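You operate a simulated robot arm through the tools that you are given. There is no shell and no other tool.

You run a simulated robot arm. Do the job below in one go: nothing can be reset, and whatever is moved stays where it is left.

JOB
Unlock the orange hook, stand it on the shelf, fold arm A up.
Fine: the hook comes out before the arm goes up.
Where things are to end (x, y in the base frame): orange hook within 10 cm of [80, 9].

Only the result counts: the job must be done as asked and must still hold three seconds after the hand-in. Knocking over, shifting, dropping, spilling or breaking anything else fails it. Flat cloth is picked up by pressing the open fingertips on it (5 to 10 N) and closing them slowly along it; thin cloth reads only 2 to 8 mm in the jaws.

ROBOT AND FRAMES
A 6-joint arm with a two-finger gripper, fixed in place. Base frame: the origin is on the floor under the middle of its stand, x ahead of it, y to its left, z up. Units: cm, rad, N and s.
It reaches about 129.8 cm from its shoulder. Its first joint turns from -2.601 to 2.601 rad. Payload 1.57 kg.
Tool frame: the origin (TCP) lies between the finger pads and is the grasp point; the fingertips stand 2.1 cm ahead of it; z points along the fingers, y is the line along which they close. The gripper opens to 7 cm; its body begins 5 cm behind the TCP.
Orientation is told as [roll, pitch, yaw] about the base's x, y, z axes, in that order, counted from this pose: with the fingers straight down and closing along the base's y, the tool's x points along the base's -x, its y along +y and its z along -z.

CONTROLS
- The arm moves only by the tool move_arm. Its argument "deltas" is a list of rows, each a list of 7 numbers: the gripper command, from -1 (shut) to 1 (fully open), values between in proportion, then the shift along the tool's x, y, z in cm, then the turn, a rotation vector about the tool's x, y, z in rad. In form: [[jaw, dx, dy, dz, rx, ry, rz], ...]. A call has 1 to 20 rows; each row shifts and turns the commanded pose from where the row before left it, along the tool's axes as they then stand. A row lasts 0.2 s, in which the tool goes at most 5 cm and 0.15 rad; a call with a longer step from one row to the next is refused whole, and so is a gripper value outside its range. Where a pose cannot be reached the arm comes as near as it can. A force on the tool above 90 N (or 10 N above the force at the start of the call, whichever is more), or a blocked arm, ends the call early, and 0.2 s more pass. Each finger travels about 10.37 cm/s and halts on what it meets, pressing with about 25 N; the grip force reading is that of the motor and also rises with nothing between the fingers. The clock runs only during rows and for 0.2 s after the last one: add rows that do not move to give the fingers time. The reply holds the time, the measured pose of the TCP, the force on the tool along the base axes, the opening and the grip force, in the units named above and with some noise, with the torque about the TCP (base axes, N m) and any sound that the robot's microphone picked up.
- Cameras (640 x 400 px; columns grow to the right, rows downward): "scene" is fixed at [21.91, -50.2, 156.47]; the picture's right is [0.50, -0.86, 0.00], its down [-0.55, -0.32, -0.77] and it looks along [0.66, 0.39, -0.64] (base axes); focal length 214 px, centre (320, 200). "wrist" rides on the gripper at [7.9, 0.4, -8.1] in the tool frame; the picture's right is [-0.05, 1.00, 0.00], its down [-0.67, -0.04, -0.74] and it looks along [-0.74, -0.04, 0.67] (tool axes); focal length 256 px, centre (320, 200). There is no depth. A picture from a camera that has moved, and an enlarged one, comes with that camera's place and axes in the base frame and with its lens.
- capture(camera): a new picture of that camera. It takes no simulated time.
- lift_body(by): slides the trunk up (or, below 0, down) by that many cm; the arm rides with it, the base frame stays. It gives what a move gives, with no picture.
- zoom(camera, box): a new picture of the part [left, top, right, bottom] of that camera's present view, enlarged. It takes no simulated time.
- hand_in(): hands the job in; it is judged then, once.

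Places have to be worked out from the pictures, the camera data and where the tool is seen. Open the gripper and draw the arm clear of the work before you hand the job in, unless the task says otherwise.

The tools are called after "Emit:" as name(argument=value, ...) on one line, values as JSON. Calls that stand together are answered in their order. move_arm: Moves the arm, as the interface text tells. Its arguments: {"type":"object","properties":{"deltas":{"type":"array"}},"required":["deltas"]} The other tools are called the same way: lift_body (by) moves the trunk up or down; capture (camera) takes a picture; zoom (camera, box) takes an enlarged picture of a part of a camera's view; hand_in () hands the job in.

At the start:

```text
time_s: 0.0
tcp_pos: [28.16, 71.14, 125.48]
ee_rot: [0.0, 0.0, 0.0]
contact_force: [-0.7, -0.9, -0.1]
wrist_torque: [0.02, -0.04, 0.01]
opening: 6.99
grasp_force: 0.0
trunk travel left (down, up): [-93.5, 3.5]
```

scene: 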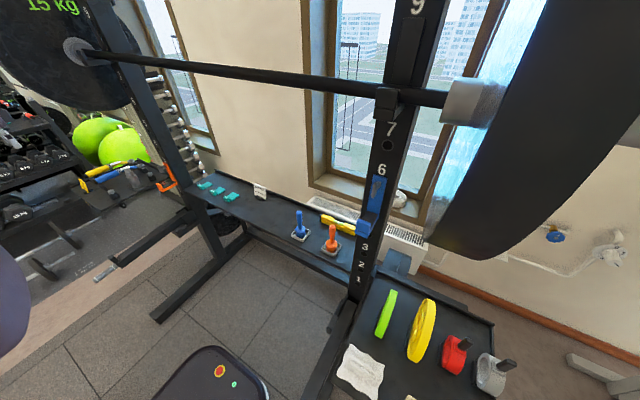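
wrist: 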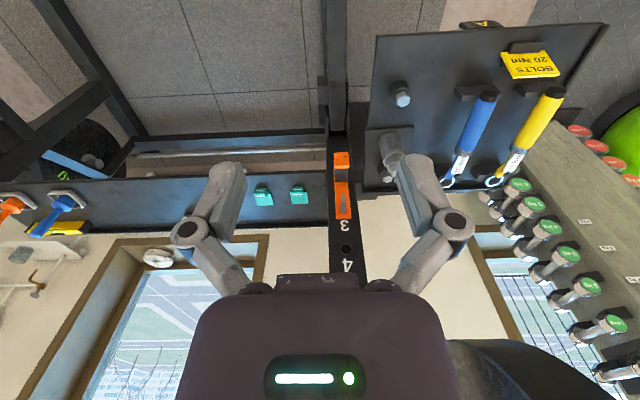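

I'll start by looking closer at the rack in both pictures, to find the orange hook, the arm A and the shelf.

Emit:
zoom(camera="scene", box=[60, 120, 260, 245])

Emit:
zoom(camera="scene", box=[240, 150, 440, 275])

Emit:
zoom(camera="wrist", box=[220, 120, 460, 270])

Emit:
zoom(camera="wrist", box=[0, 120, 240, 270])

Emit:
zoom(camera="wrist", box=[360, 0, 640, 200])

```text
3.20 times, centred on (160, 182) of scene
camera zoom: at [21.91, -50.2, 156.47], right [0.5, -0.86, 0.0], down [-0.55, -0.32, -0.77], along [0.66, 0.39, -0.64], focal length 686 px, centre (832, 256)
```

zoom: 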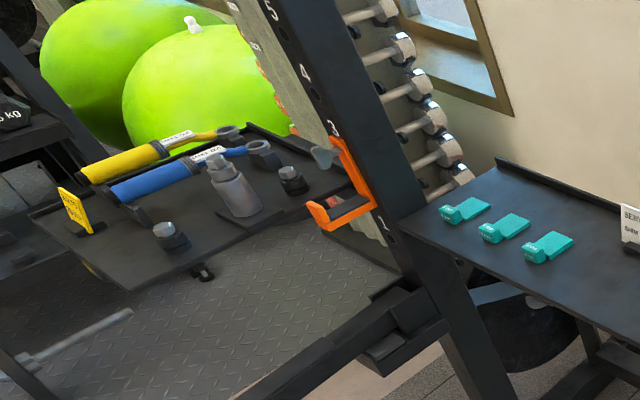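

```text
3.20 times, centred on (340, 212) of scene
camera zoom: at [21.91, -50.2, 156.47], right [0.5, -0.86, 0.0], down [-0.55, -0.32, -0.77], along [0.66, 0.39, -0.64], focal length 686 px, centre (256, 160)
```

zoom: 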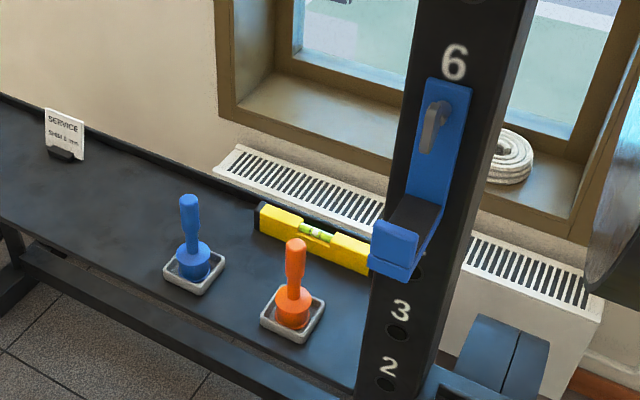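

```text
2.67 times, centred on (340, 195) of wrist
camera zoom: at [20.24, 71.55, 133.63], right [0.05, 1.0, 0.0], down [0.67, -0.04, 0.74], along [0.74, -0.04, -0.67], focal length 683 px, centre (267, 213)
```

zoom: 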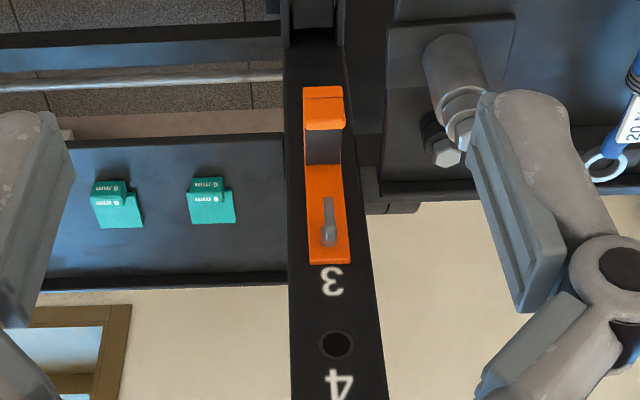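

```text
2.67 times, centred on (120, 195) of wrist
camera zoom: at [20.24, 71.55, 133.63], right [0.05, 1.0, 0.0], down [0.67, -0.04, 0.74], along [0.74, -0.04, -0.67], focal length 683 px, centre (853, 213)
```

zoom: 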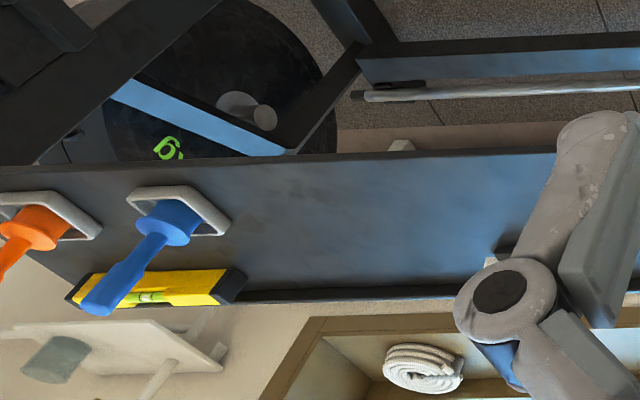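

```text
2.00 times, centred on (500, 100) of wrist
camera zoom: at [20.24, 71.55, 133.63], right [0.05, 1.0, 0.0], down [0.67, -0.04, 0.74], along [0.74, -0.04, -0.67], focal length 512 px, centre (-40, 400)
```

zoom: 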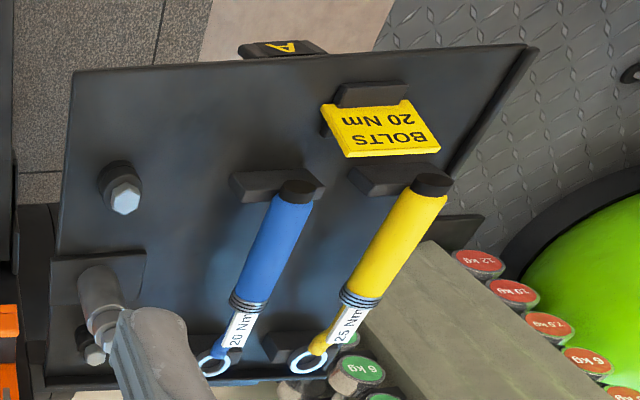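

The orange hook hangs on the left upright at about hole 2–3 with a grey lever on it; I still need to find arm A, so I look at the label "A" and the front of the rack more closely.

Emit:
zoom(camera="wrist", box=[440, 0, 540, 62])

Emit:
zoom(camera="scene", box=[60, 180, 220, 280])

Emit:
zoom(camera="scene", box=[80, 150, 200, 225])

Emit:
zoom(camera="scene", box=[320, 240, 576, 400])

Emit:
zoom(camera="scene", box=[130, 130, 200, 220])

Emit:
zoom(camera="wrist", box=[0, 0, 340, 212])

```text
6.40 times, centred on (490, 31) of wrist
camera zoom: at [20.24, 71.55, 133.63], right [0.05, 1.0, 0.0], down [0.67, -0.04, 0.74], along [0.74, -0.04, -0.67], focal length 1638 px, centre (-768, 1282)
```

zoom: 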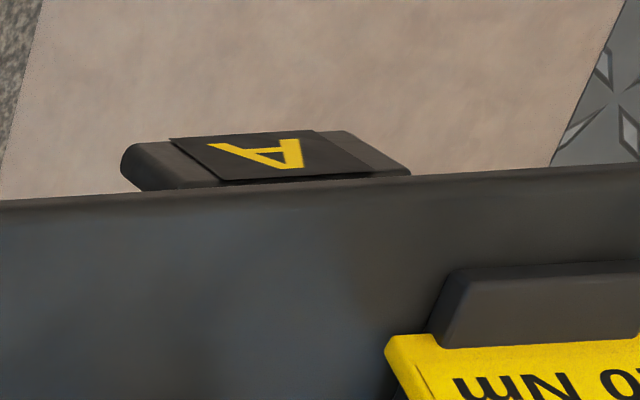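

```text
4.00 times, centred on (140, 230) of scene
camera zoom: at [21.91, -50.2, 156.47], right [0.5, -0.86, 0.0], down [-0.55, -0.32, -0.77], along [0.66, 0.39, -0.64], focal length 858 px, centre (1040, 80)
```

zoom: 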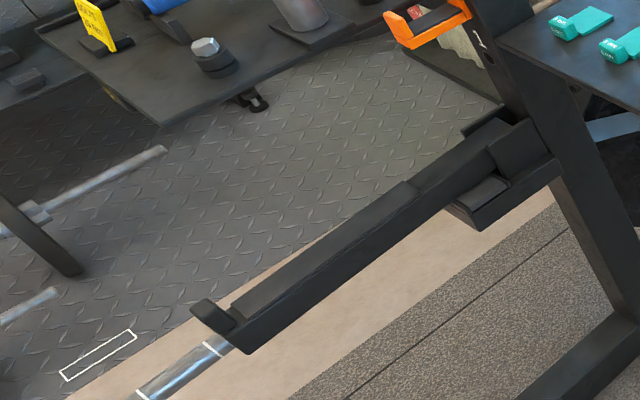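

```text
5.33 times, centred on (140, 188) of scene
camera zoom: at [21.91, -50.2, 156.47], right [0.5, -0.86, 0.0], down [-0.55, -0.32, -0.77], along [0.66, 0.39, -0.64], focal length 1144 px, centre (1280, 267)
```

zoom: 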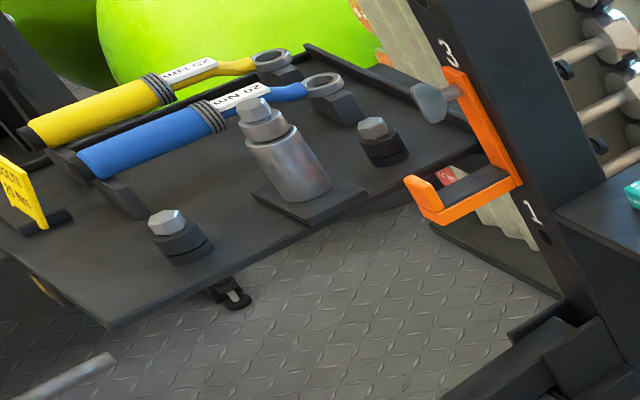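

```text
2.50 times, centred on (448, 320) of scene
camera zoom: at [21.91, -50.2, 156.47], right [0.5, -0.86, 0.0], down [-0.55, -0.32, -0.77], along [0.66, 0.39, -0.64], focal length 536 px, centre (0, -100)
```

zoom: 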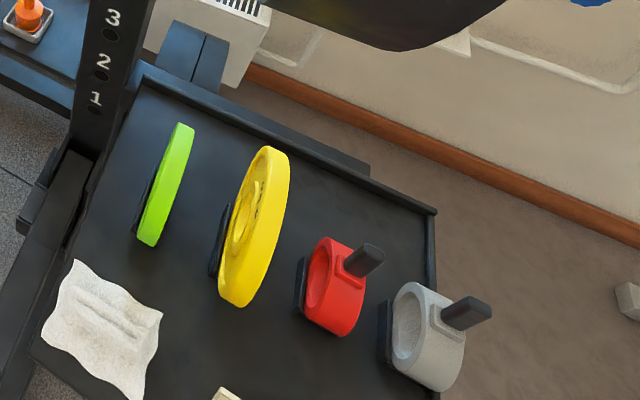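

```text
4.44 times, centred on (165, 175) of scene
camera zoom: at [21.91, -50.2, 156.47], right [0.5, -0.86, 0.0], down [-0.55, -0.32, -0.77], along [0.66, 0.39, -0.64], focal length 953 px, centre (1009, 311)
```

zoom: 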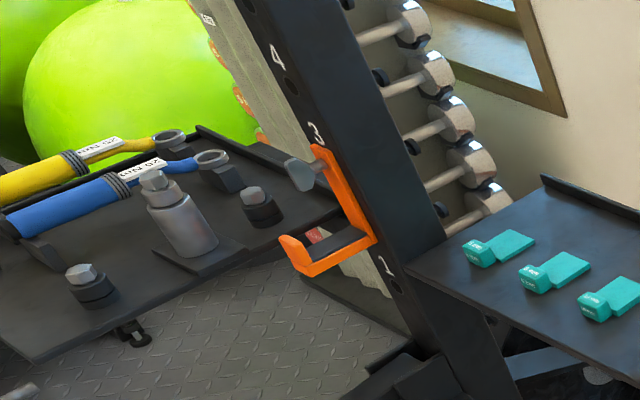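

```text
1.88 times, centred on (170, 106) of wrist
camera zoom: at [20.24, 71.55, 133.63], right [0.05, 1.0, 0.0], down [0.67, -0.04, 0.74], along [0.74, -0.04, -0.67], focal length 482 px, centre (602, 377)
```

zoom: 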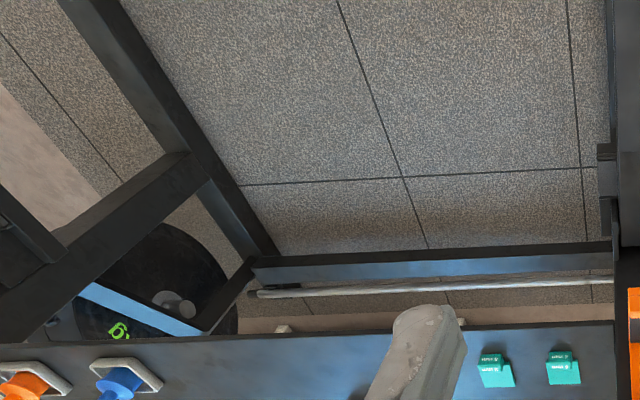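

There is a low spotter arm sticking out from the left upright (tip near x 25, y 74, z 62) and a tray tab with a letter "A". I draw the hand back toward -x to look at both from the front.

Emit:
move_arm(deltas=[[1, 4, 0, 0, 0, 0, 0], [1, 4, 0, 0, 0, 0, 0], [1, 4, 0, 0, 0, 0, 0], [1, 4, 0, 0, 0, 0, 0], [1, 4, 0, 0, 0, 0, 0], [1, 0, 0, 0, 0, 0, 0], [1, 0, 0, 0, 0, 0, 0]])

Emit:
capture(camera="wrist")

Emit:
capture(camera="scene")

```text
time_s: 1.6
tcp_pos: [8.1, 70.9, 125.46]
ee_rot: [0.001, 0.001, 0.0]
contact_force: [0.4, -0.6, 0.4]
wrist_torque: [0.0, 0.02, -0.01]
opening: 7.02
grasp_force: 0.2
trunk travel left (down, up): [-93.5, 3.5]
```

```text
taken
camera wrist: at [0.17, 71.46, 133.63], right [0.05, 1.0, 0.0], down [0.67, -0.04, 0.75], along [0.74, -0.04, -0.67], focal length 256 px, centre (320, 200)
```

wrist: 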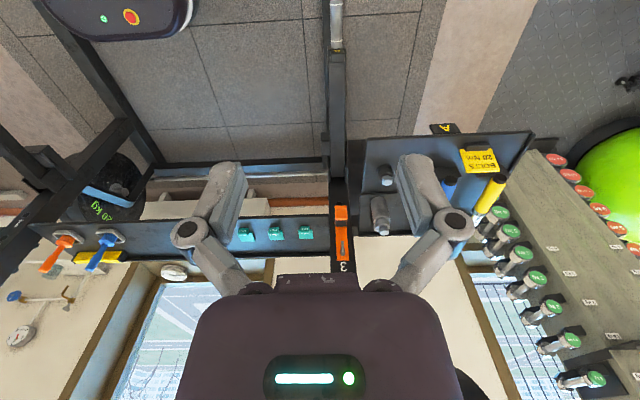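

```text
taken
```

scene: 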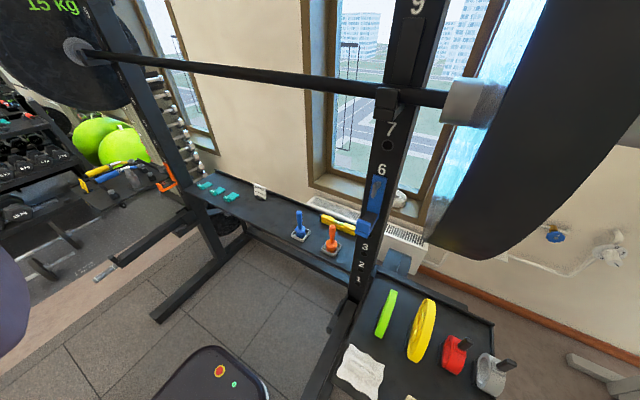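

Emit:
zoom(camera="wrist", box=[280, 0, 400, 75])

Emit:
zoom(camera="wrist", box=[280, 75, 400, 150])

Emit:
zoom(camera="wrist", box=[280, 150, 400, 280])

Emit:
zoom(camera="wrist", box=[0, 20, 180, 270])

Emit:
zoom(camera="wrist", box=[400, 100, 560, 200])

```text
5.33 times, centred on (340, 38) of wrist
camera zoom: at [0.17, 71.46, 133.63], right [0.05, 1.0, 0.0], down [0.67, -0.04, 0.75], along [0.74, -0.04, -0.67], focal length 1365 px, centre (213, 1067)
```

zoom: 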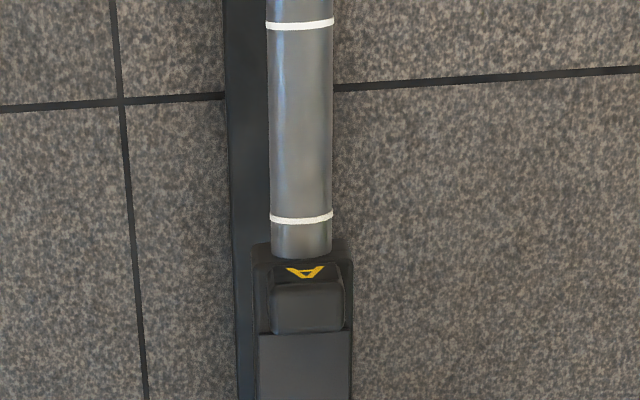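

```text
5.33 times, centred on (340, 112) of wrist
camera zoom: at [0.17, 71.46, 133.63], right [0.05, 1.0, 0.0], down [0.67, -0.04, 0.75], along [0.74, -0.04, -0.67], focal length 1365 px, centre (213, 667)
```

zoom: 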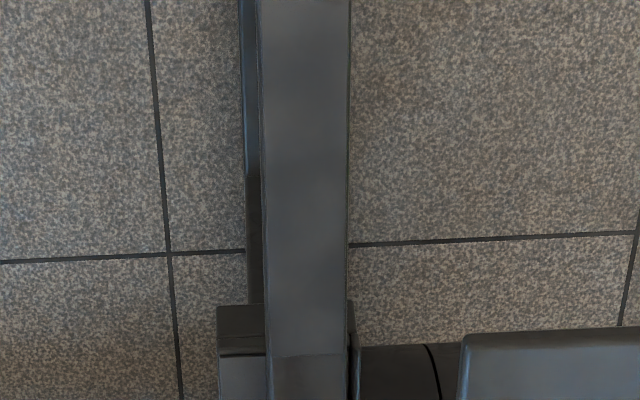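

```text
3.08 times, centred on (340, 215) of wrist
camera zoom: at [0.17, 71.46, 133.63], right [0.05, 1.0, 0.0], down [0.67, -0.04, 0.75], along [0.74, -0.04, -0.67], focal length 788 px, centre (258, 154)
```

zoom: 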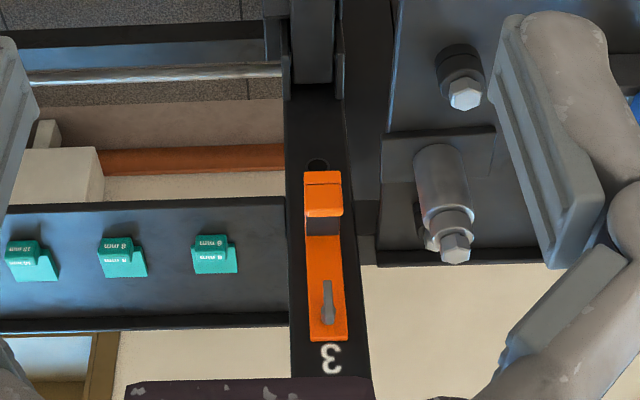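

```text
1.60 times, centred on (90, 145) of wrist
camera zoom: at [0.17, 71.46, 133.63], right [0.05, 1.0, 0.0], down [0.67, -0.04, 0.75], along [0.74, -0.04, -0.67], focal length 410 px, centre (688, 288)
```

zoom: 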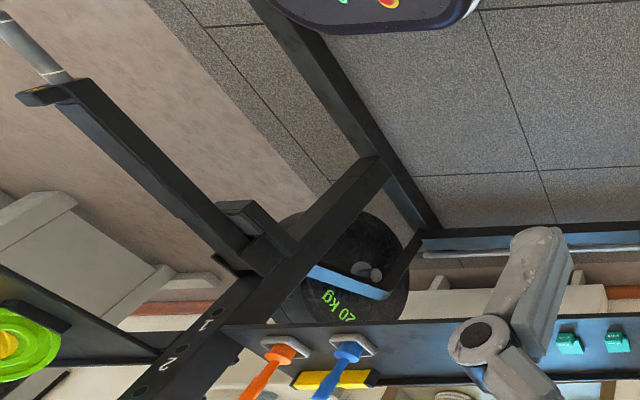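

```text
4.00 times, centred on (480, 150) of wrist
camera zoom: at [0.17, 71.46, 133.63], right [0.05, 1.0, 0.0], down [0.67, -0.04, 0.75], along [0.74, -0.04, -0.67], focal length 1024 px, centre (-320, 400)
```

zoom: 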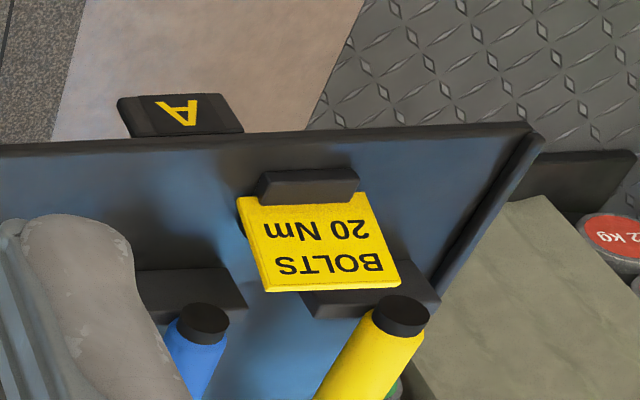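

The spotter arm at the left (y ≈ 74, z ≈ 62) carries the "A" mark at its tip and a chrome handle with two white rings, so that is arm A. I lower the trunk by 20 cm so the hand can come in under the barbell (about z 146) and look at the hook closely.

Emit:
lift_body(by=-20)

Emit:
capture(camera="wrist")

Emit:
capture(camera="scene")

```text
time_s: 3.8
tcp_pos: [8.28, 70.98, 105.49]
ee_rot: [0.001, -0.001, -0.001]
contact_force: [0.1, -0.8, -0.4]
wrist_torque: [-0.02, 0.0, 0.01]
opening: 6.99
grasp_force: 0.0
trunk travel left (down, up): [-73.5, 23.5]
```

```text
taken
camera wrist: at [0.26, 71.45, 113.64], right [0.05, 1.0, 0.0], down [0.67, -0.04, 0.75], along [0.74, -0.04, -0.67], focal length 256 px, centre (320, 200)
```

wrist: 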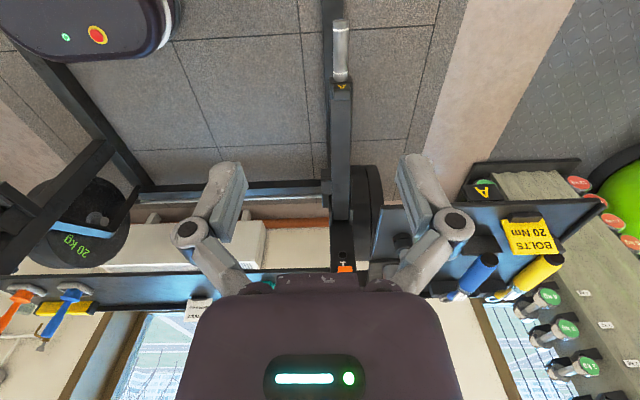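

```text
taken
```

scene: 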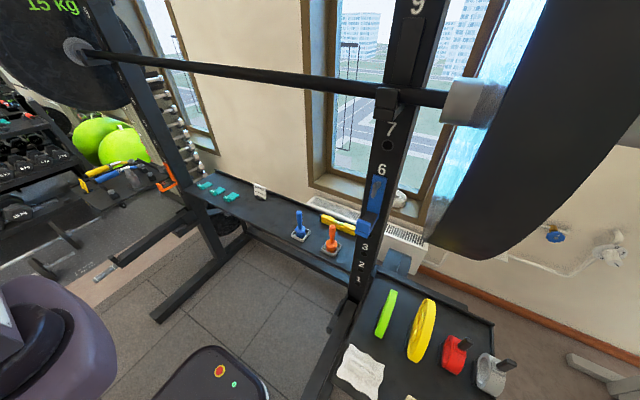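

The "A" mark on the spotter arm's tip and its handle show clearly now. I zoom on the arm, its hinge and the hook.

Emit:
zoom(camera="wrist", box=[290, 10, 400, 110])

Emit:
zoom(camera="wrist", box=[290, 140, 410, 290])

Emit:
zoom(camera="scene", box=[90, 190, 250, 290])

Emit:
zoom(camera="scene", box=[160, 170, 230, 240])

```text
4.00 times, centred on (345, 60) of wrist
camera zoom: at [0.26, 71.45, 113.64], right [0.05, 1.0, 0.0], down [0.67, -0.04, 0.75], along [0.74, -0.04, -0.67], focal length 1024 px, centre (220, 760)
```

zoom: 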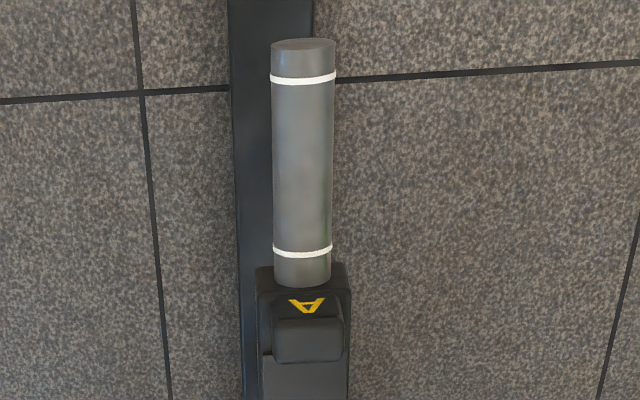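

```text
2.67 times, centred on (350, 215) of wrist
camera zoom: at [0.26, 71.45, 113.64], right [0.05, 1.0, 0.0], down [0.67, -0.04, 0.75], along [0.74, -0.04, -0.67], focal length 683 px, centre (240, 160)
```

zoom: 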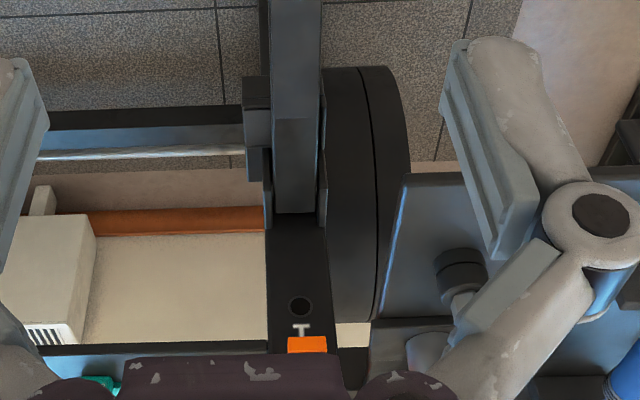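

```text
4.00 times, centred on (170, 240) of scene
camera zoom: at [21.91, -50.2, 156.47], right [0.5, -0.86, 0.0], down [-0.55, -0.32, -0.77], along [0.66, 0.39, -0.64], focal length 858 px, centre (920, 40)
```

zoom: 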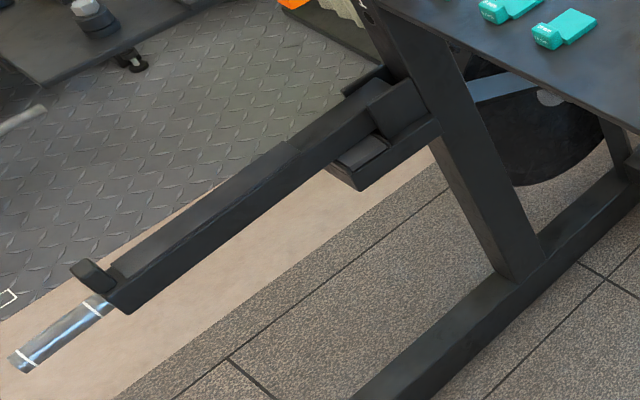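

```text
5.71 times, centred on (195, 205) of scene
camera zoom: at [21.91, -50.2, 156.47], right [0.5, -0.86, 0.0], down [-0.55, -0.32, -0.77], along [0.66, 0.39, -0.64], focal length 1226 px, centre (1034, 171)
```

zoom: 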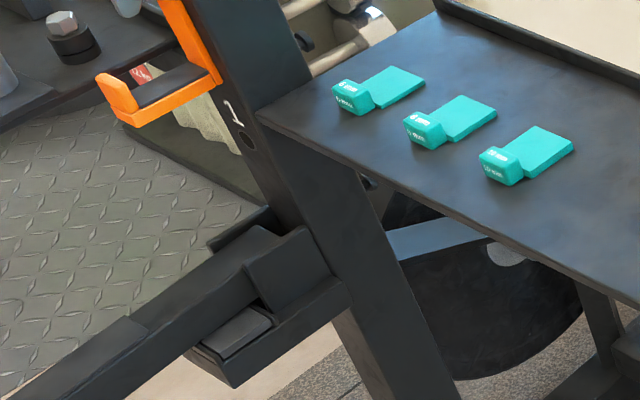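

Arm A sits in a U-bracket on the upright, with a box and pad on its inner side that may be a latch. I move the hand 28 cm forward for a close view of the hook and the bracket.

Emit:
move_arm(deltas=[[1, -4, 0, 0, 0, 0, 0], [1, -4, 0, 0, 0, 0, 0], [1, -4, 0, 0, 0, 0, 0], [1, -4, 0, 0, 0, 0, 0], [1, -4, 0, 0, 0, 0, 0], [1, -4, 0, 0, 0, 0, 0], [1, -4, 0, 0, 0, 0, 0], [1, 0, 0, 0, 0, 0, 0], [1, 0, 0, 0, 0, 0, 0]])

Emit:
capture(camera="wrist")

Emit:
zoom(camera="wrist", box=[270, 60, 430, 270])

Emit:
capture(camera="scene")

```text
time_s: 5.8
tcp_pos: [36.22, 70.74, 105.48]
ee_rot: [-0.001, 0.0, -0.001]
contact_force: [-0.6, -0.6, 0.3]
wrist_torque: [0.0, -0.02, -0.03]
opening: 7.0
grasp_force: 0.0
trunk travel left (down, up): [-73.5, 23.5]
```

```text
taken
camera wrist: at [28.27, 71.26, 113.63], right [0.05, 1.0, 0.0], down [0.67, -0.04, 0.74], along [0.74, -0.04, -0.67], focal length 256 px, centre (320, 200)
```

wrist: 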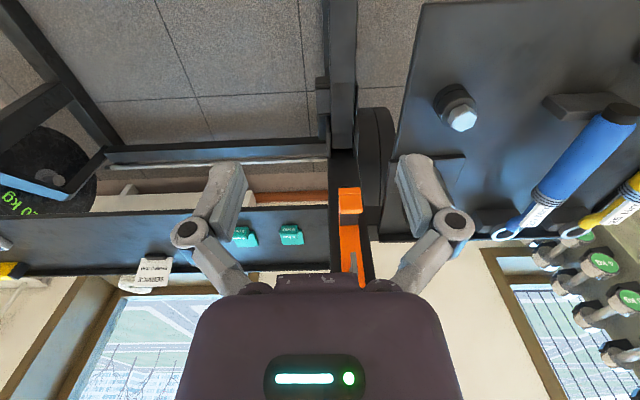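

```text
1.90 times, centred on (350, 165) of wrist
camera zoom: at [28.27, 71.26, 113.63], right [0.05, 1.0, 0.0], down [0.67, -0.04, 0.74], along [0.74, -0.04, -0.67], focal length 488 px, centre (263, 267)
```

zoom: 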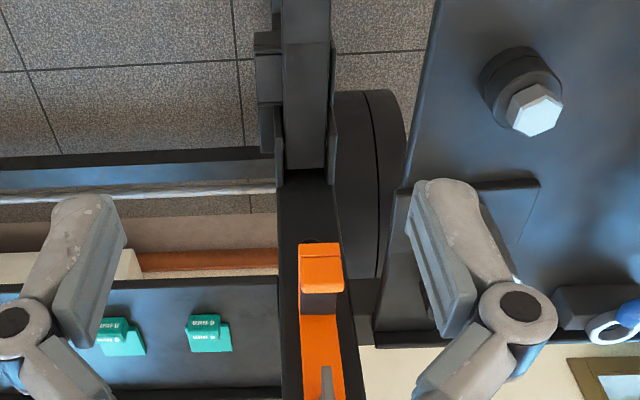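

```text
taken
```

scene: 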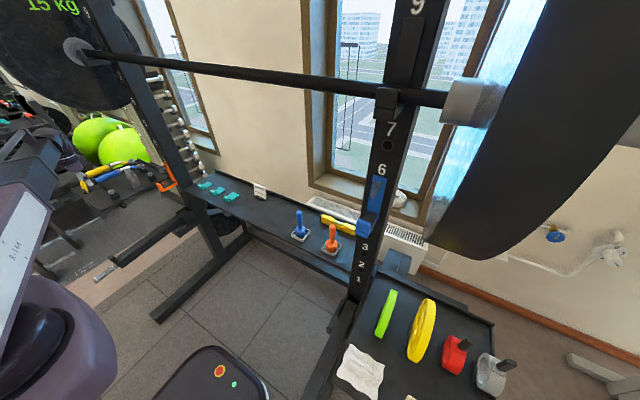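

The hook's plate front is at about x 67, y 74.6, z 84–97, its J-arm reaches out to x ≈ 59, and the lever hangs at x ≈ 64.5, z 92–97. I turn the hand 180° about its own axis so the camera will be on top once the fingers point forward.

Emit:
move_arm(deltas=[[1, 0.5, 0, 0, 0, 0, 0.15], [1, 0.5, 0, 0, 0, 0, 0.15], [1, 0, 0, 0, 0, 0, 0.15], [1, 0, 0, 0, 0, 0, 0.15], [1, 0, 0, 0, 0, 0, 0.15], [1, 0, 0, 0, 0, 0, 0.15], [1, 0, 0, 0, 0, 0, 0.15], [1, 0, 0, 0, 0, 0, 0.15], [1, 0, 0, 0, 0, 0, 0.15], [1, 0, 0, 0, 0, 0, 0.15]])

Emit:
capture(camera="scene")

```text
time_s: 8.0
tcp_pos: [35.13, 71.05, 105.59]
ee_rot: [-0.001, 0.002, -1.503]
contact_force: [0.2, -0.6, 0.0]
wrist_torque: [-0.02, 0.03, -0.03]
opening: 6.99
grasp_force: 0.0
trunk travel left (down, up): [-73.5, 23.5]
```

```text
taken
```

scene: 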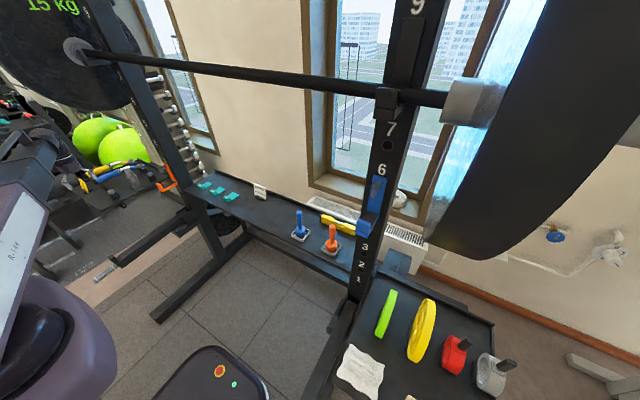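

The roll works without trouble (yaw −1.50). I finish the half turn.

Emit:
move_arm(deltas=[[1, 0, 0, 0, 0, 0, 0.15], [1, 0, 0, 0, 0, 0, 0.15], [1, 0, 0, 0, 0, 0, 0.15], [1, 0, 0, 0, 0, 0, 0.15], [1, 0, 0, 0, 0, 0, 0.15], [1, 0, 0, 0, 0, 0, 0.15], [1, 0, 0, 0, 0, 0, 0.15], [1, 0, 0, 0, 0, 0, 0.15], [1, 0, 0, 0, 0, 0, 0.15], [1, 0, 0, 0, 0, 0, 0.15], [1, 0, 0, 0, 0, 0, 0.1385], [1, 0, 0, 0, 0, 0, 0]])

Emit:
capture(camera="wrist")

```text
time_s: 10.6
tcp_pos: [35.27, 70.94, 105.5]
ee_rot: [-0.001, 0.001, -1.843]
contact_force: [0.2, -0.5, -0.8]
wrist_torque: [0.0, 0.02, -0.01]
opening: 7.0
grasp_force: 0.1
out of reach, approached as far as the arm can: row 3, 4, 5, 6, 7, 8, 9, 10, 11
trunk travel left (down, up): [-73.5, 23.5]
```

```text
taken
camera wrist: at [37.83, 78.6, 113.64], right [0.95, -0.32, 0.0], down [-0.21, -0.63, 0.74], along [-0.24, -0.71, -0.67], focal length 256 px, centre (320, 200)
```

wrist: 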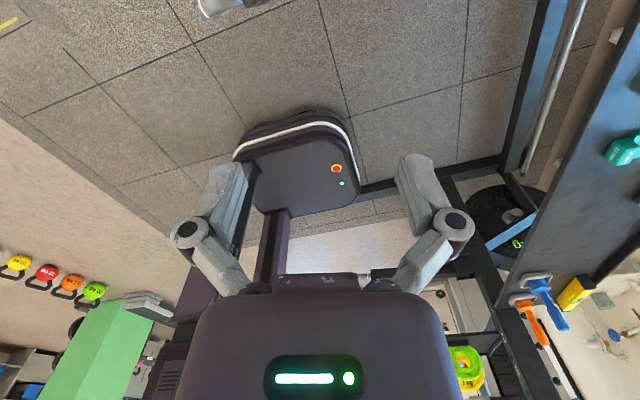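

The last joint stops at yaw −1.84, so I turn the other way round instead.

Emit:
move_arm(deltas=[[1, 0, 0, 0, 0, 0, -0.15], [1, 0, 0, 0, 0, 0, -0.15], [1, 0, 0, 0, 0, 0, -0.15], [1, 0, 0, 0, 0, 0, -0.15], [1, 0, 0, 0, 0, 0, -0.15], [1, 0, 0, 0, 0, 0, -0.15]])

```text
time_s: 12.0
tcp_pos: [35.22, 71.03, 105.57]
ee_rot: [0.0, 0.003, -0.94]
contact_force: [0.7, -0.1, -0.2]
wrist_torque: [0.0, 0.0, 0.04]
opening: 7.01
grasp_force: 0.1
trunk travel left (down, up): [-73.5, 23.5]
```

The turn back works as commanded. I continue in that direction.

Emit:
move_arm(deltas=[[1, 0, 0, 0, 0, 0, -0.15], [1, 0, 0, 0, 0, 0, -0.15], [1, 0, 0, 0, 0, 0, -0.15], [1, 0, 0, 0, 0, 0, -0.15], [1, 0, 0, 0, 0, 0, -0.15], [1, 0, 0, 0, 0, 0, -0.15], [1, 0, 0, 0, 0, 0, -0.15], [1, 0, 0, 0, 0, 0, -0.15], [1, 0, 0, 0, 0, 0, -0.15], [1, 0, 0, 0, 0, 0, -0.15], [1, 0, 0, 0, 0, 0, -0.15], [1, 0, 0, 0, 0, 0, -0.15], [1, 0, 0, 0, 0, 0, -0.15], [1, 0, 0, 0, 0, 0, -0.15], [1, 0, 0, 0, 0, 0, -0.15], [1, 0, 0, 0, 0, 0, -0.15], [1, 0, 0, 0, 0, 0, -0.15], [1, 0, 0, 0, 0, 0, -0.15], [1, 0, 0, 0, 0, 0, -0.15], [1, 0, 0, 0, 0, 0, -0.15]])

```text
time_s: 16.2
tcp_pos: [35.21, 71.05, 105.47]
ee_rot: [0.001, -0.003, 2.058]
contact_force: [0.2, 0.1, -0.3]
wrist_torque: [-0.02, 0.02, 0.03]
opening: 7.0
grasp_force: 0.1
trunk travel left (down, up): [-73.5, 23.5]
```

Emit:
move_arm(deltas=[[1, 0, 0, 0, 0, 0, -0.15], [1, 0, 0, 0, 0, 0, -0.15], [1, 0, 0, 0, 0, 0, -0.15], [1, 0, 0, 0, 0, 0, -0.15], [1, 0, 0, 0, 0, 0, -0.15], [1, 0, 0, 0, 0, 0, -0.15], [1, 0, 0, 0, 0, 0, -0.15], [1, 0, 0, 0, 0, 0, -0.033], [1, 0, 0, 0, 0, 0, 0]])

Emit:
capture(camera="wrist")

```text
time_s: 18.2
tcp_pos: [35.21, 71.02, 105.52]
ee_rot: [0.001, 0.0, 3.139]
contact_force: [0.3, 0.1, -0.7]
wrist_torque: [-0.01, 0.02, 0.03]
opening: 7.0
grasp_force: 0.0
trunk travel left (down, up): [-73.5, 23.5]
```

```text
taken
camera wrist: at [43.14, 70.67, 113.63], right [-0.06, -1.0, 0.0], down [-0.67, 0.04, 0.75], along [-0.74, 0.04, -0.67], focal length 256 px, centre (320, 200)
```

wrist: 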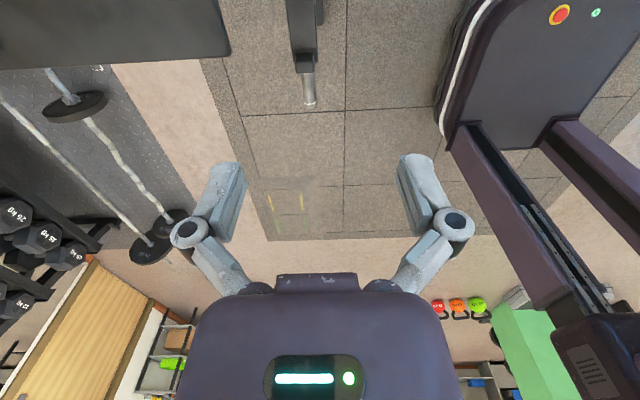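

The half turn is done (yaw 3.14). Now I pitch the fingers forward toward +x, first by half.

Emit:
move_arm(deltas=[[1, 0, 0, 0, 0, 0.15, 0], [1, 0, 0, 0, 0, 0.15, 0], [1, 0, 0, 0, 0, 0.15, 0], [1, 0, 0, 0, 0, 0.15, 0], [1, 0, 0, 0, 0, 0.15, 0], [1, 0, 0, 0, 0, 0, 0]])

Emit:
capture(camera="wrist")

Emit:
capture(camera="scene")

```text
time_s: 19.6
tcp_pos: [35.16, 71.05, 110.39]
ee_rot: [-0.002, 0.748, 3.135]
contact_force: [0.4, -0.1, -0.8]
wrist_torque: [0.01, 0.02, 0.0]
opening: 7.02
grasp_force: 0.1
out of reach, approached as far as the arm can: row 2, 3, 4, 5
trunk travel left (down, up): [-73.5, 23.5]
```

```text
taken
camera wrist: at [35.48, 70.69, 121.85], right [-0.04, -1.0, -0.04], down [-0.99, 0.04, 0.09], along [-0.09, 0.04, -1.0], focal length 256 px, centre (320, 200)
```

wrist: 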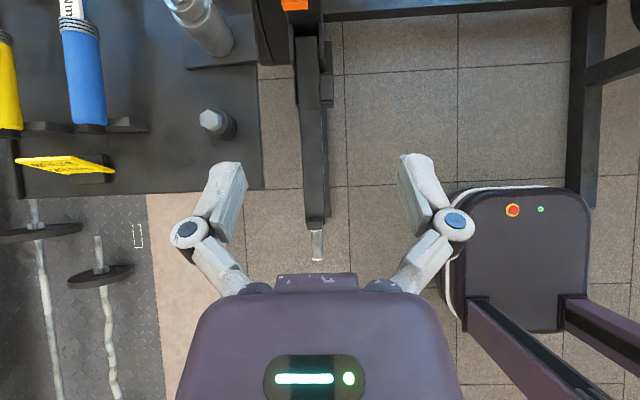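

```text
taken
```

scene: 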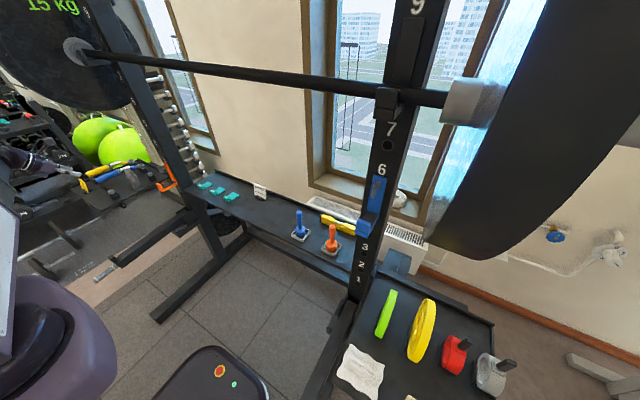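

The hand tilted to 43° but rose 5 cm because some pose was out of reach. I look at how the arm stands before choosing where to do the rest of the tilt.

Emit:
zoom(camera="scene", box=[0, 110, 128, 400])

Emit:
zoom(camera="scene", box=[0, 120, 130, 201])

```text
1.38 times, centred on (64, 255) of scene
camera zoom: at [21.91, -50.2, 156.47], right [0.5, -0.86, 0.0], down [-0.55, -0.32, -0.77], along [0.66, 0.39, -0.64], focal length 296 px, centre (673, 124)
```

zoom: 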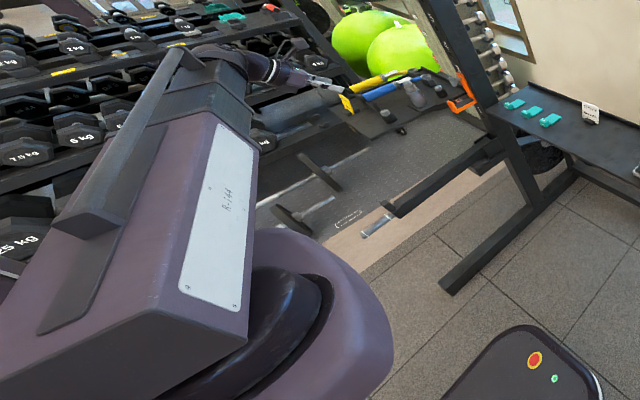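

```text
4.92 times, centred on (65, 160) of scene
camera zoom: at [21.91, -50.2, 156.47], right [0.5, -0.86, 0.0], down [-0.55, -0.32, -0.77], along [0.66, 0.39, -0.64], focal length 1056 px, centre (1575, 394)
```

zoom: 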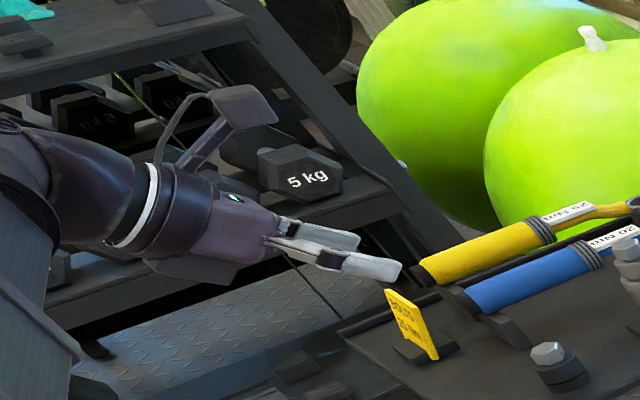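

The enlarged view reaches beyond the frame and shows the arm, with the camera on a bracket above the gripper. I take a wider look at the arm's links.

Emit:
zoom(camera="scene", box=[-320, 0, 320, 400])

Emit:
zoom(camera="scene", box=[-120, 100, 120, 250])

```text
refused: -320 is not a number from 0 to 640
```

```text
refused: -120 is not a number from 0 to 640
```

Emit:
zoom(camera="scene", box=[0, 0, 20, 400])

Emit:
zoom(camera="scene", box=[0, 50, 20, 300])

```text
1.00 times, centred on (10, 200) of scene (not enlarged: the box is as wide or as high as the picture)
camera zoom: at [21.91, -50.2, 156.47], right [0.5, -0.86, 0.0], down [-0.55, -0.32, -0.77], along [0.66, 0.39, -0.64], focal length 214 px, centre (630, 200)
```

zoom: 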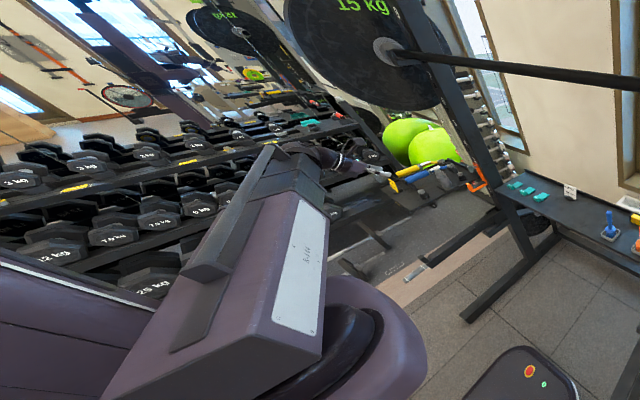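

```text
1.60 times, centred on (10, 175) of scene
camera zoom: at [21.91, -50.2, 156.47], right [0.5, -0.86, 0.0], down [-0.55, -0.32, -0.77], along [0.66, 0.39, -0.64], focal length 343 px, centre (816, 240)
```

zoom: 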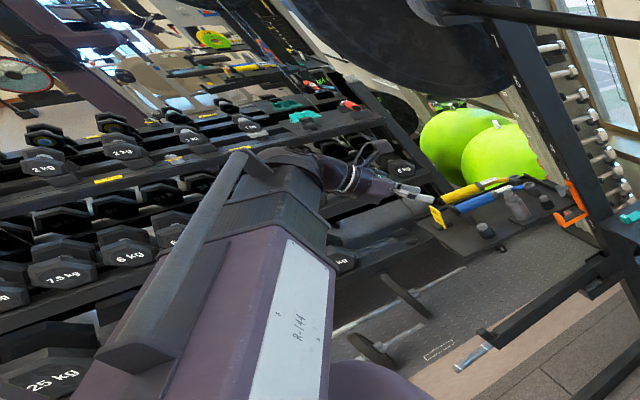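

The arm seems to hang from a high shoulder, with the elbow low. I move the tilted hand 16 cm forward and 4 cm to the right, keeping its height, to see whether the limit eases when it is stretched farther.

Emit:
move_arm(deltas=[[1, 2.93, 1, 2.72, 0, 0, 0], [1, 2.93, 1, 2.72, 0, 0, 0], [1, 2.93, 1, 2.72, 0, 0, 0], [1, 2.93, 1, 2.72, 0, 0, 0], [1, 0, 0, 0, 0, 0, 0], [1, 0, 0, 0, 0, 0, 0]])

```text
time_s: 21.0
tcp_pos: [51.37, 66.98, 110.48]
ee_rot: [-0.001, 0.749, 3.138]
contact_force: [0.4, 0.3, 0.6]
wrist_torque: [0.04, -0.05, -0.01]
opening: 6.99
grasp_force: 0.0
trunk travel left (down, up): [-73.5, 23.5]
```

That was reached exactly. Now I continue pitching the fingers up toward horizontal here.

Emit:
move_arm(deltas=[[1, 0, 0, 0, 0, 0.15, 0], [1, 0, 0, 0, 0, 0.15, 0], [1, 0, 0, 0, 0, 0.15, 0], [1, 0, 0, 0, 0, 0.15, 0], [1, 0, 0, 0, 0, 0.15, 0], [1, 0, 0, 0, 0, 0.07, 0], [1, 0, 0, 0, 0, 0, 0]])

Emit:
zoom(camera="scene", box=[0, 50, 20, 300])

Emit:
capture(camera="wrist")

```text
time_s: 22.6
tcp_pos: [51.17, 67.05, 123.99]
ee_rot: [-0.233, 1.568, 2.905]
contact_force: [0.8, 0.1, -0.5]
wrist_torque: [-0.01, 0.01, 0.0]
opening: 6.99
grasp_force: 0.1
out of reach, approached as far as the arm can: row 1, 2, 3, 4, 5, 6
trunk travel left (down, up): [-73.5, 23.5]
```

```text
1.60 times, centred on (10, 175) of scene
camera zoom: at [21.91, -50.2, 156.47], right [0.5, -0.86, 0.0], down [-0.55, -0.32, -0.77], along [0.66, 0.39, -0.64], focal length 343 px, centre (816, 240)
```

zoom: 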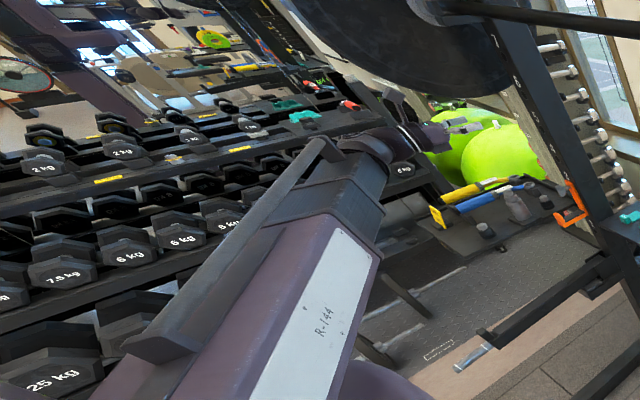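

```text
taken
camera wrist: at [43.05, 66.68, 132.03], right [0.0, -1.0, -0.05], down [-0.75, 0.04, -0.66], along [0.67, 0.04, -0.75], focal length 256 px, centre (320, 200)
```

wrist: 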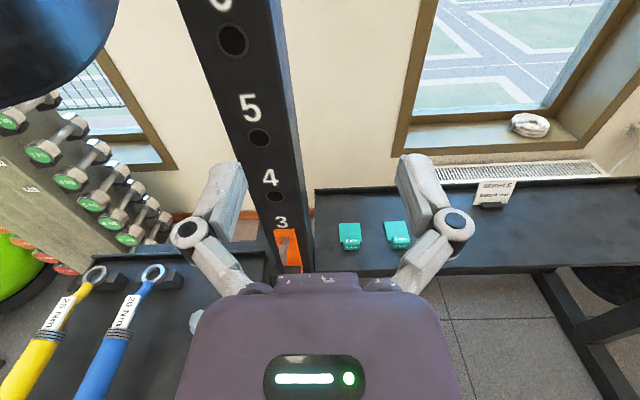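

The fingers now point straight ahead but the hand can only hold that at z 124 with this trunk height. I lower the trunk 40 cm so that this posture spans the hook's height; the path below the hand is clear (arm A tops out near z 69).

Emit:
lift_body(by=-40)

Emit:
capture(camera="wrist")

Emit:
capture(camera="scene")

Emit:
zoom(camera="scene", box=[0, 0, 20, 400])

```text
time_s: 26.4
tcp_pos: [51.2, 66.97, 84.06]
ee_rot: [-0.12, 1.565, 3.02]
contact_force: [0.0, 0.1, 0.2]
wrist_torque: [-0.02, -0.03, 0.0]
opening: 6.98
grasp_force: 0.0
trunk travel left (down, up): [-33.5, 63.5]
```

```text
taken
camera wrist: at [43.07, 66.67, 92.02], right [0.0, -1.0, -0.05], down [-0.75, 0.04, -0.66], along [0.66, 0.04, -0.75], focal length 256 px, centre (320, 200)
```

wrist: 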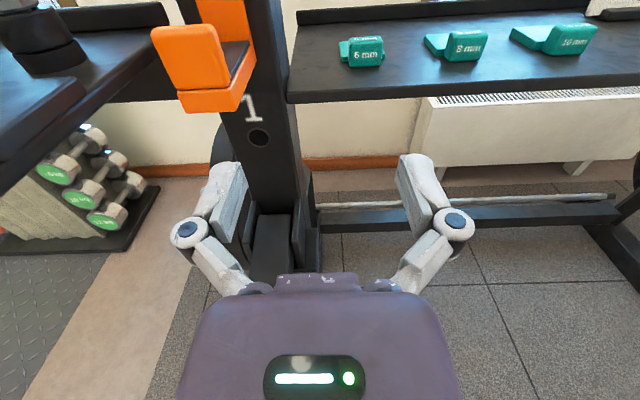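

```text
taken
```

scene: 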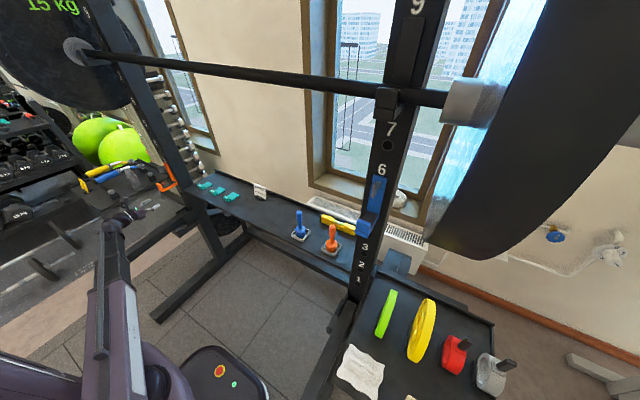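

```text
1.00 times, centred on (10, 200) of scene (not enlarged: the box is as wide or as high as the picture)
camera zoom: at [21.91, -50.2, 156.47], right [0.5, -0.86, 0.0], down [-0.55, -0.32, -0.77], along [0.66, 0.39, -0.64], focal length 214 px, centre (630, 200)
```

zoom: 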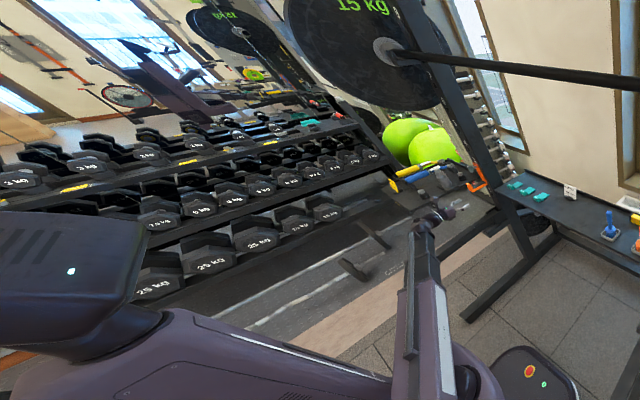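

Now the fingers point forward at z 84. I look closely at the hook and the bracket from here.

Emit:
zoom(camera="wrist", box=[130, 0, 290, 120])

Emit:
zoom(camera="wrist", box=[200, 0, 220, 60])

Emit:
zoom(camera="wrist", box=[200, 130, 360, 290])

```text
3.33 times, centred on (210, 60) of wrist
camera zoom: at [43.07, 66.67, 92.02], right [0.0, -1.0, -0.05], down [-0.75, 0.04, -0.66], along [0.66, 0.04, -0.75], focal length 853 px, centre (687, 667)
```

zoom: 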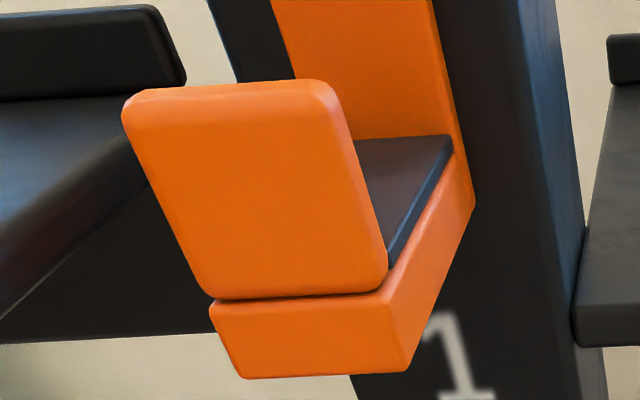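

```text
6.67 times, centred on (210, 30) of wrist
camera zoom: at [43.07, 66.67, 92.02], right [0.0, -1.0, -0.05], down [-0.75, 0.04, -0.66], along [0.66, 0.04, -0.75], focal length 1707 px, centre (1053, 1333)
```

zoom: 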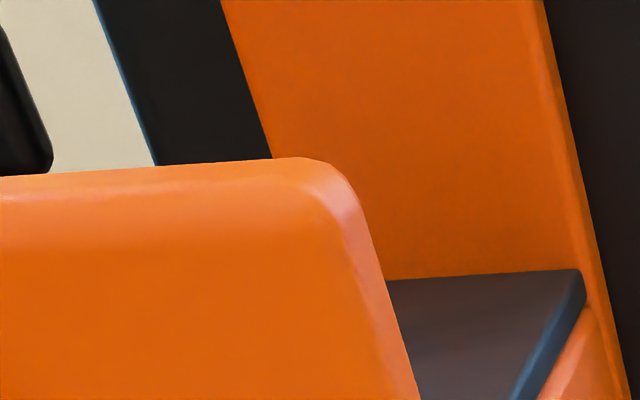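

```text
2.50 times, centred on (280, 210) of wrist
camera zoom: at [43.07, 66.67, 92.02], right [0.0, -1.0, -0.05], down [-0.75, 0.04, -0.66], along [0.66, 0.04, -0.75], focal length 640 px, centre (420, 175)
```

zoom: 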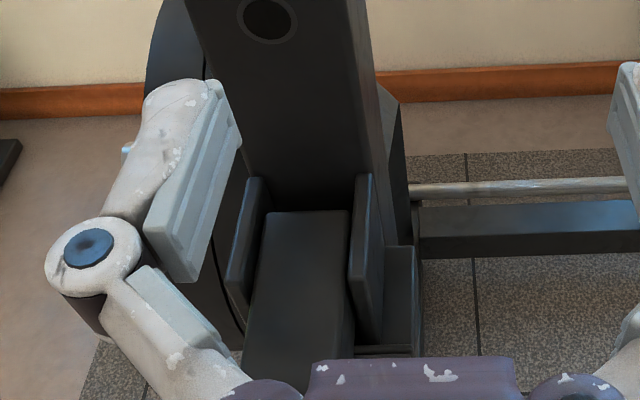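

The hook's foot is at z ≈ 83.5, y 72.7–76.1, x 58.8–68.7, with the lip up to z 88. I rise to z 96 and line up with it at y 74.4 to see the lever.

Emit:
move_arm(deltas=[[1, 4, 0, 0, 0, 0, 0], [1, 4, 0, 0, 0, 0, 0], [1, 4, -1, 0, 0, 0, 0], [1, 0, -3.2, 0, 0, 0, 0], [1, 0, -3.2, 0, 0, 0, 0], [1, 0, 0, 0, 0, 0, 0], [1, 0, 0, 0, 0, 0, 0]])

Emit:
capture(camera="wrist")

Emit:
zoom(camera="wrist", box=[240, 0, 400, 100])

Emit:
zoom(camera="scene", box=[80, 150, 220, 250])

```text
time_s: 28.0
tcp_pos: [51.31, 74.18, 83.94]
ee_rot: [-0.081, 1.565, 3.057]
contact_force: [0.3, -0.4, 0.2]
wrist_torque: [-0.02, -0.02, -0.03]
opening: 7.0
grasp_force: 0.0
out of reach, approached as far as the arm can: row 1, 2, 3
trunk travel left (down, up): [-33.5, 63.5]
```

```text
taken
camera wrist: at [43.16, 73.83, 92.0], right [0.0, -1.0, -0.05], down [-0.75, 0.04, -0.66], along [0.66, 0.04, -0.75], focal length 256 px, centre (320, 200)
```

wrist: 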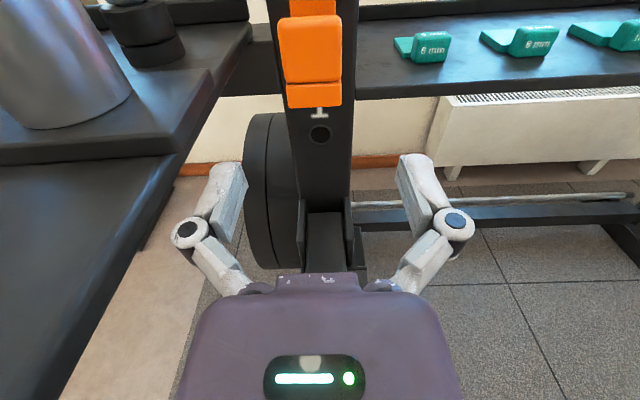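

```text
4.00 times, centred on (320, 50) of wrist
camera zoom: at [43.16, 73.83, 92.0], right [0.0, -1.0, -0.05], down [-0.75, 0.04, -0.66], along [0.66, 0.04, -0.75], focal length 1024 px, centre (320, 800)
```

zoom: 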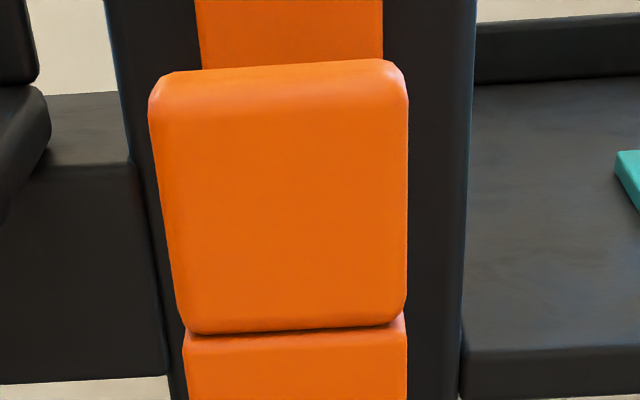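

```text
4.00 times, centred on (150, 200) of scene
camera zoom: at [21.91, -50.2, 156.47], right [0.5, -0.86, 0.0], down [-0.55, -0.32, -0.77], along [0.66, 0.39, -0.64], focal length 858 px, centre (1000, 200)
```

zoom: 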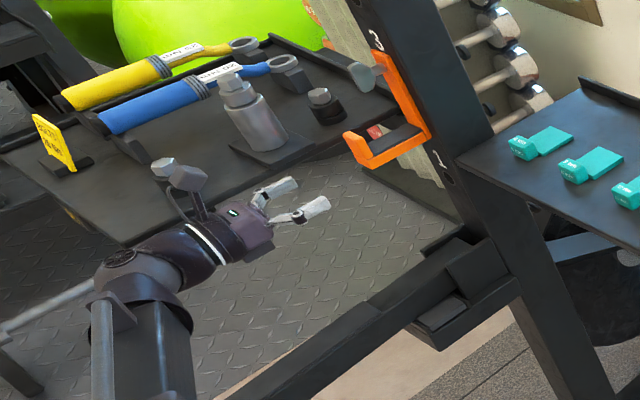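

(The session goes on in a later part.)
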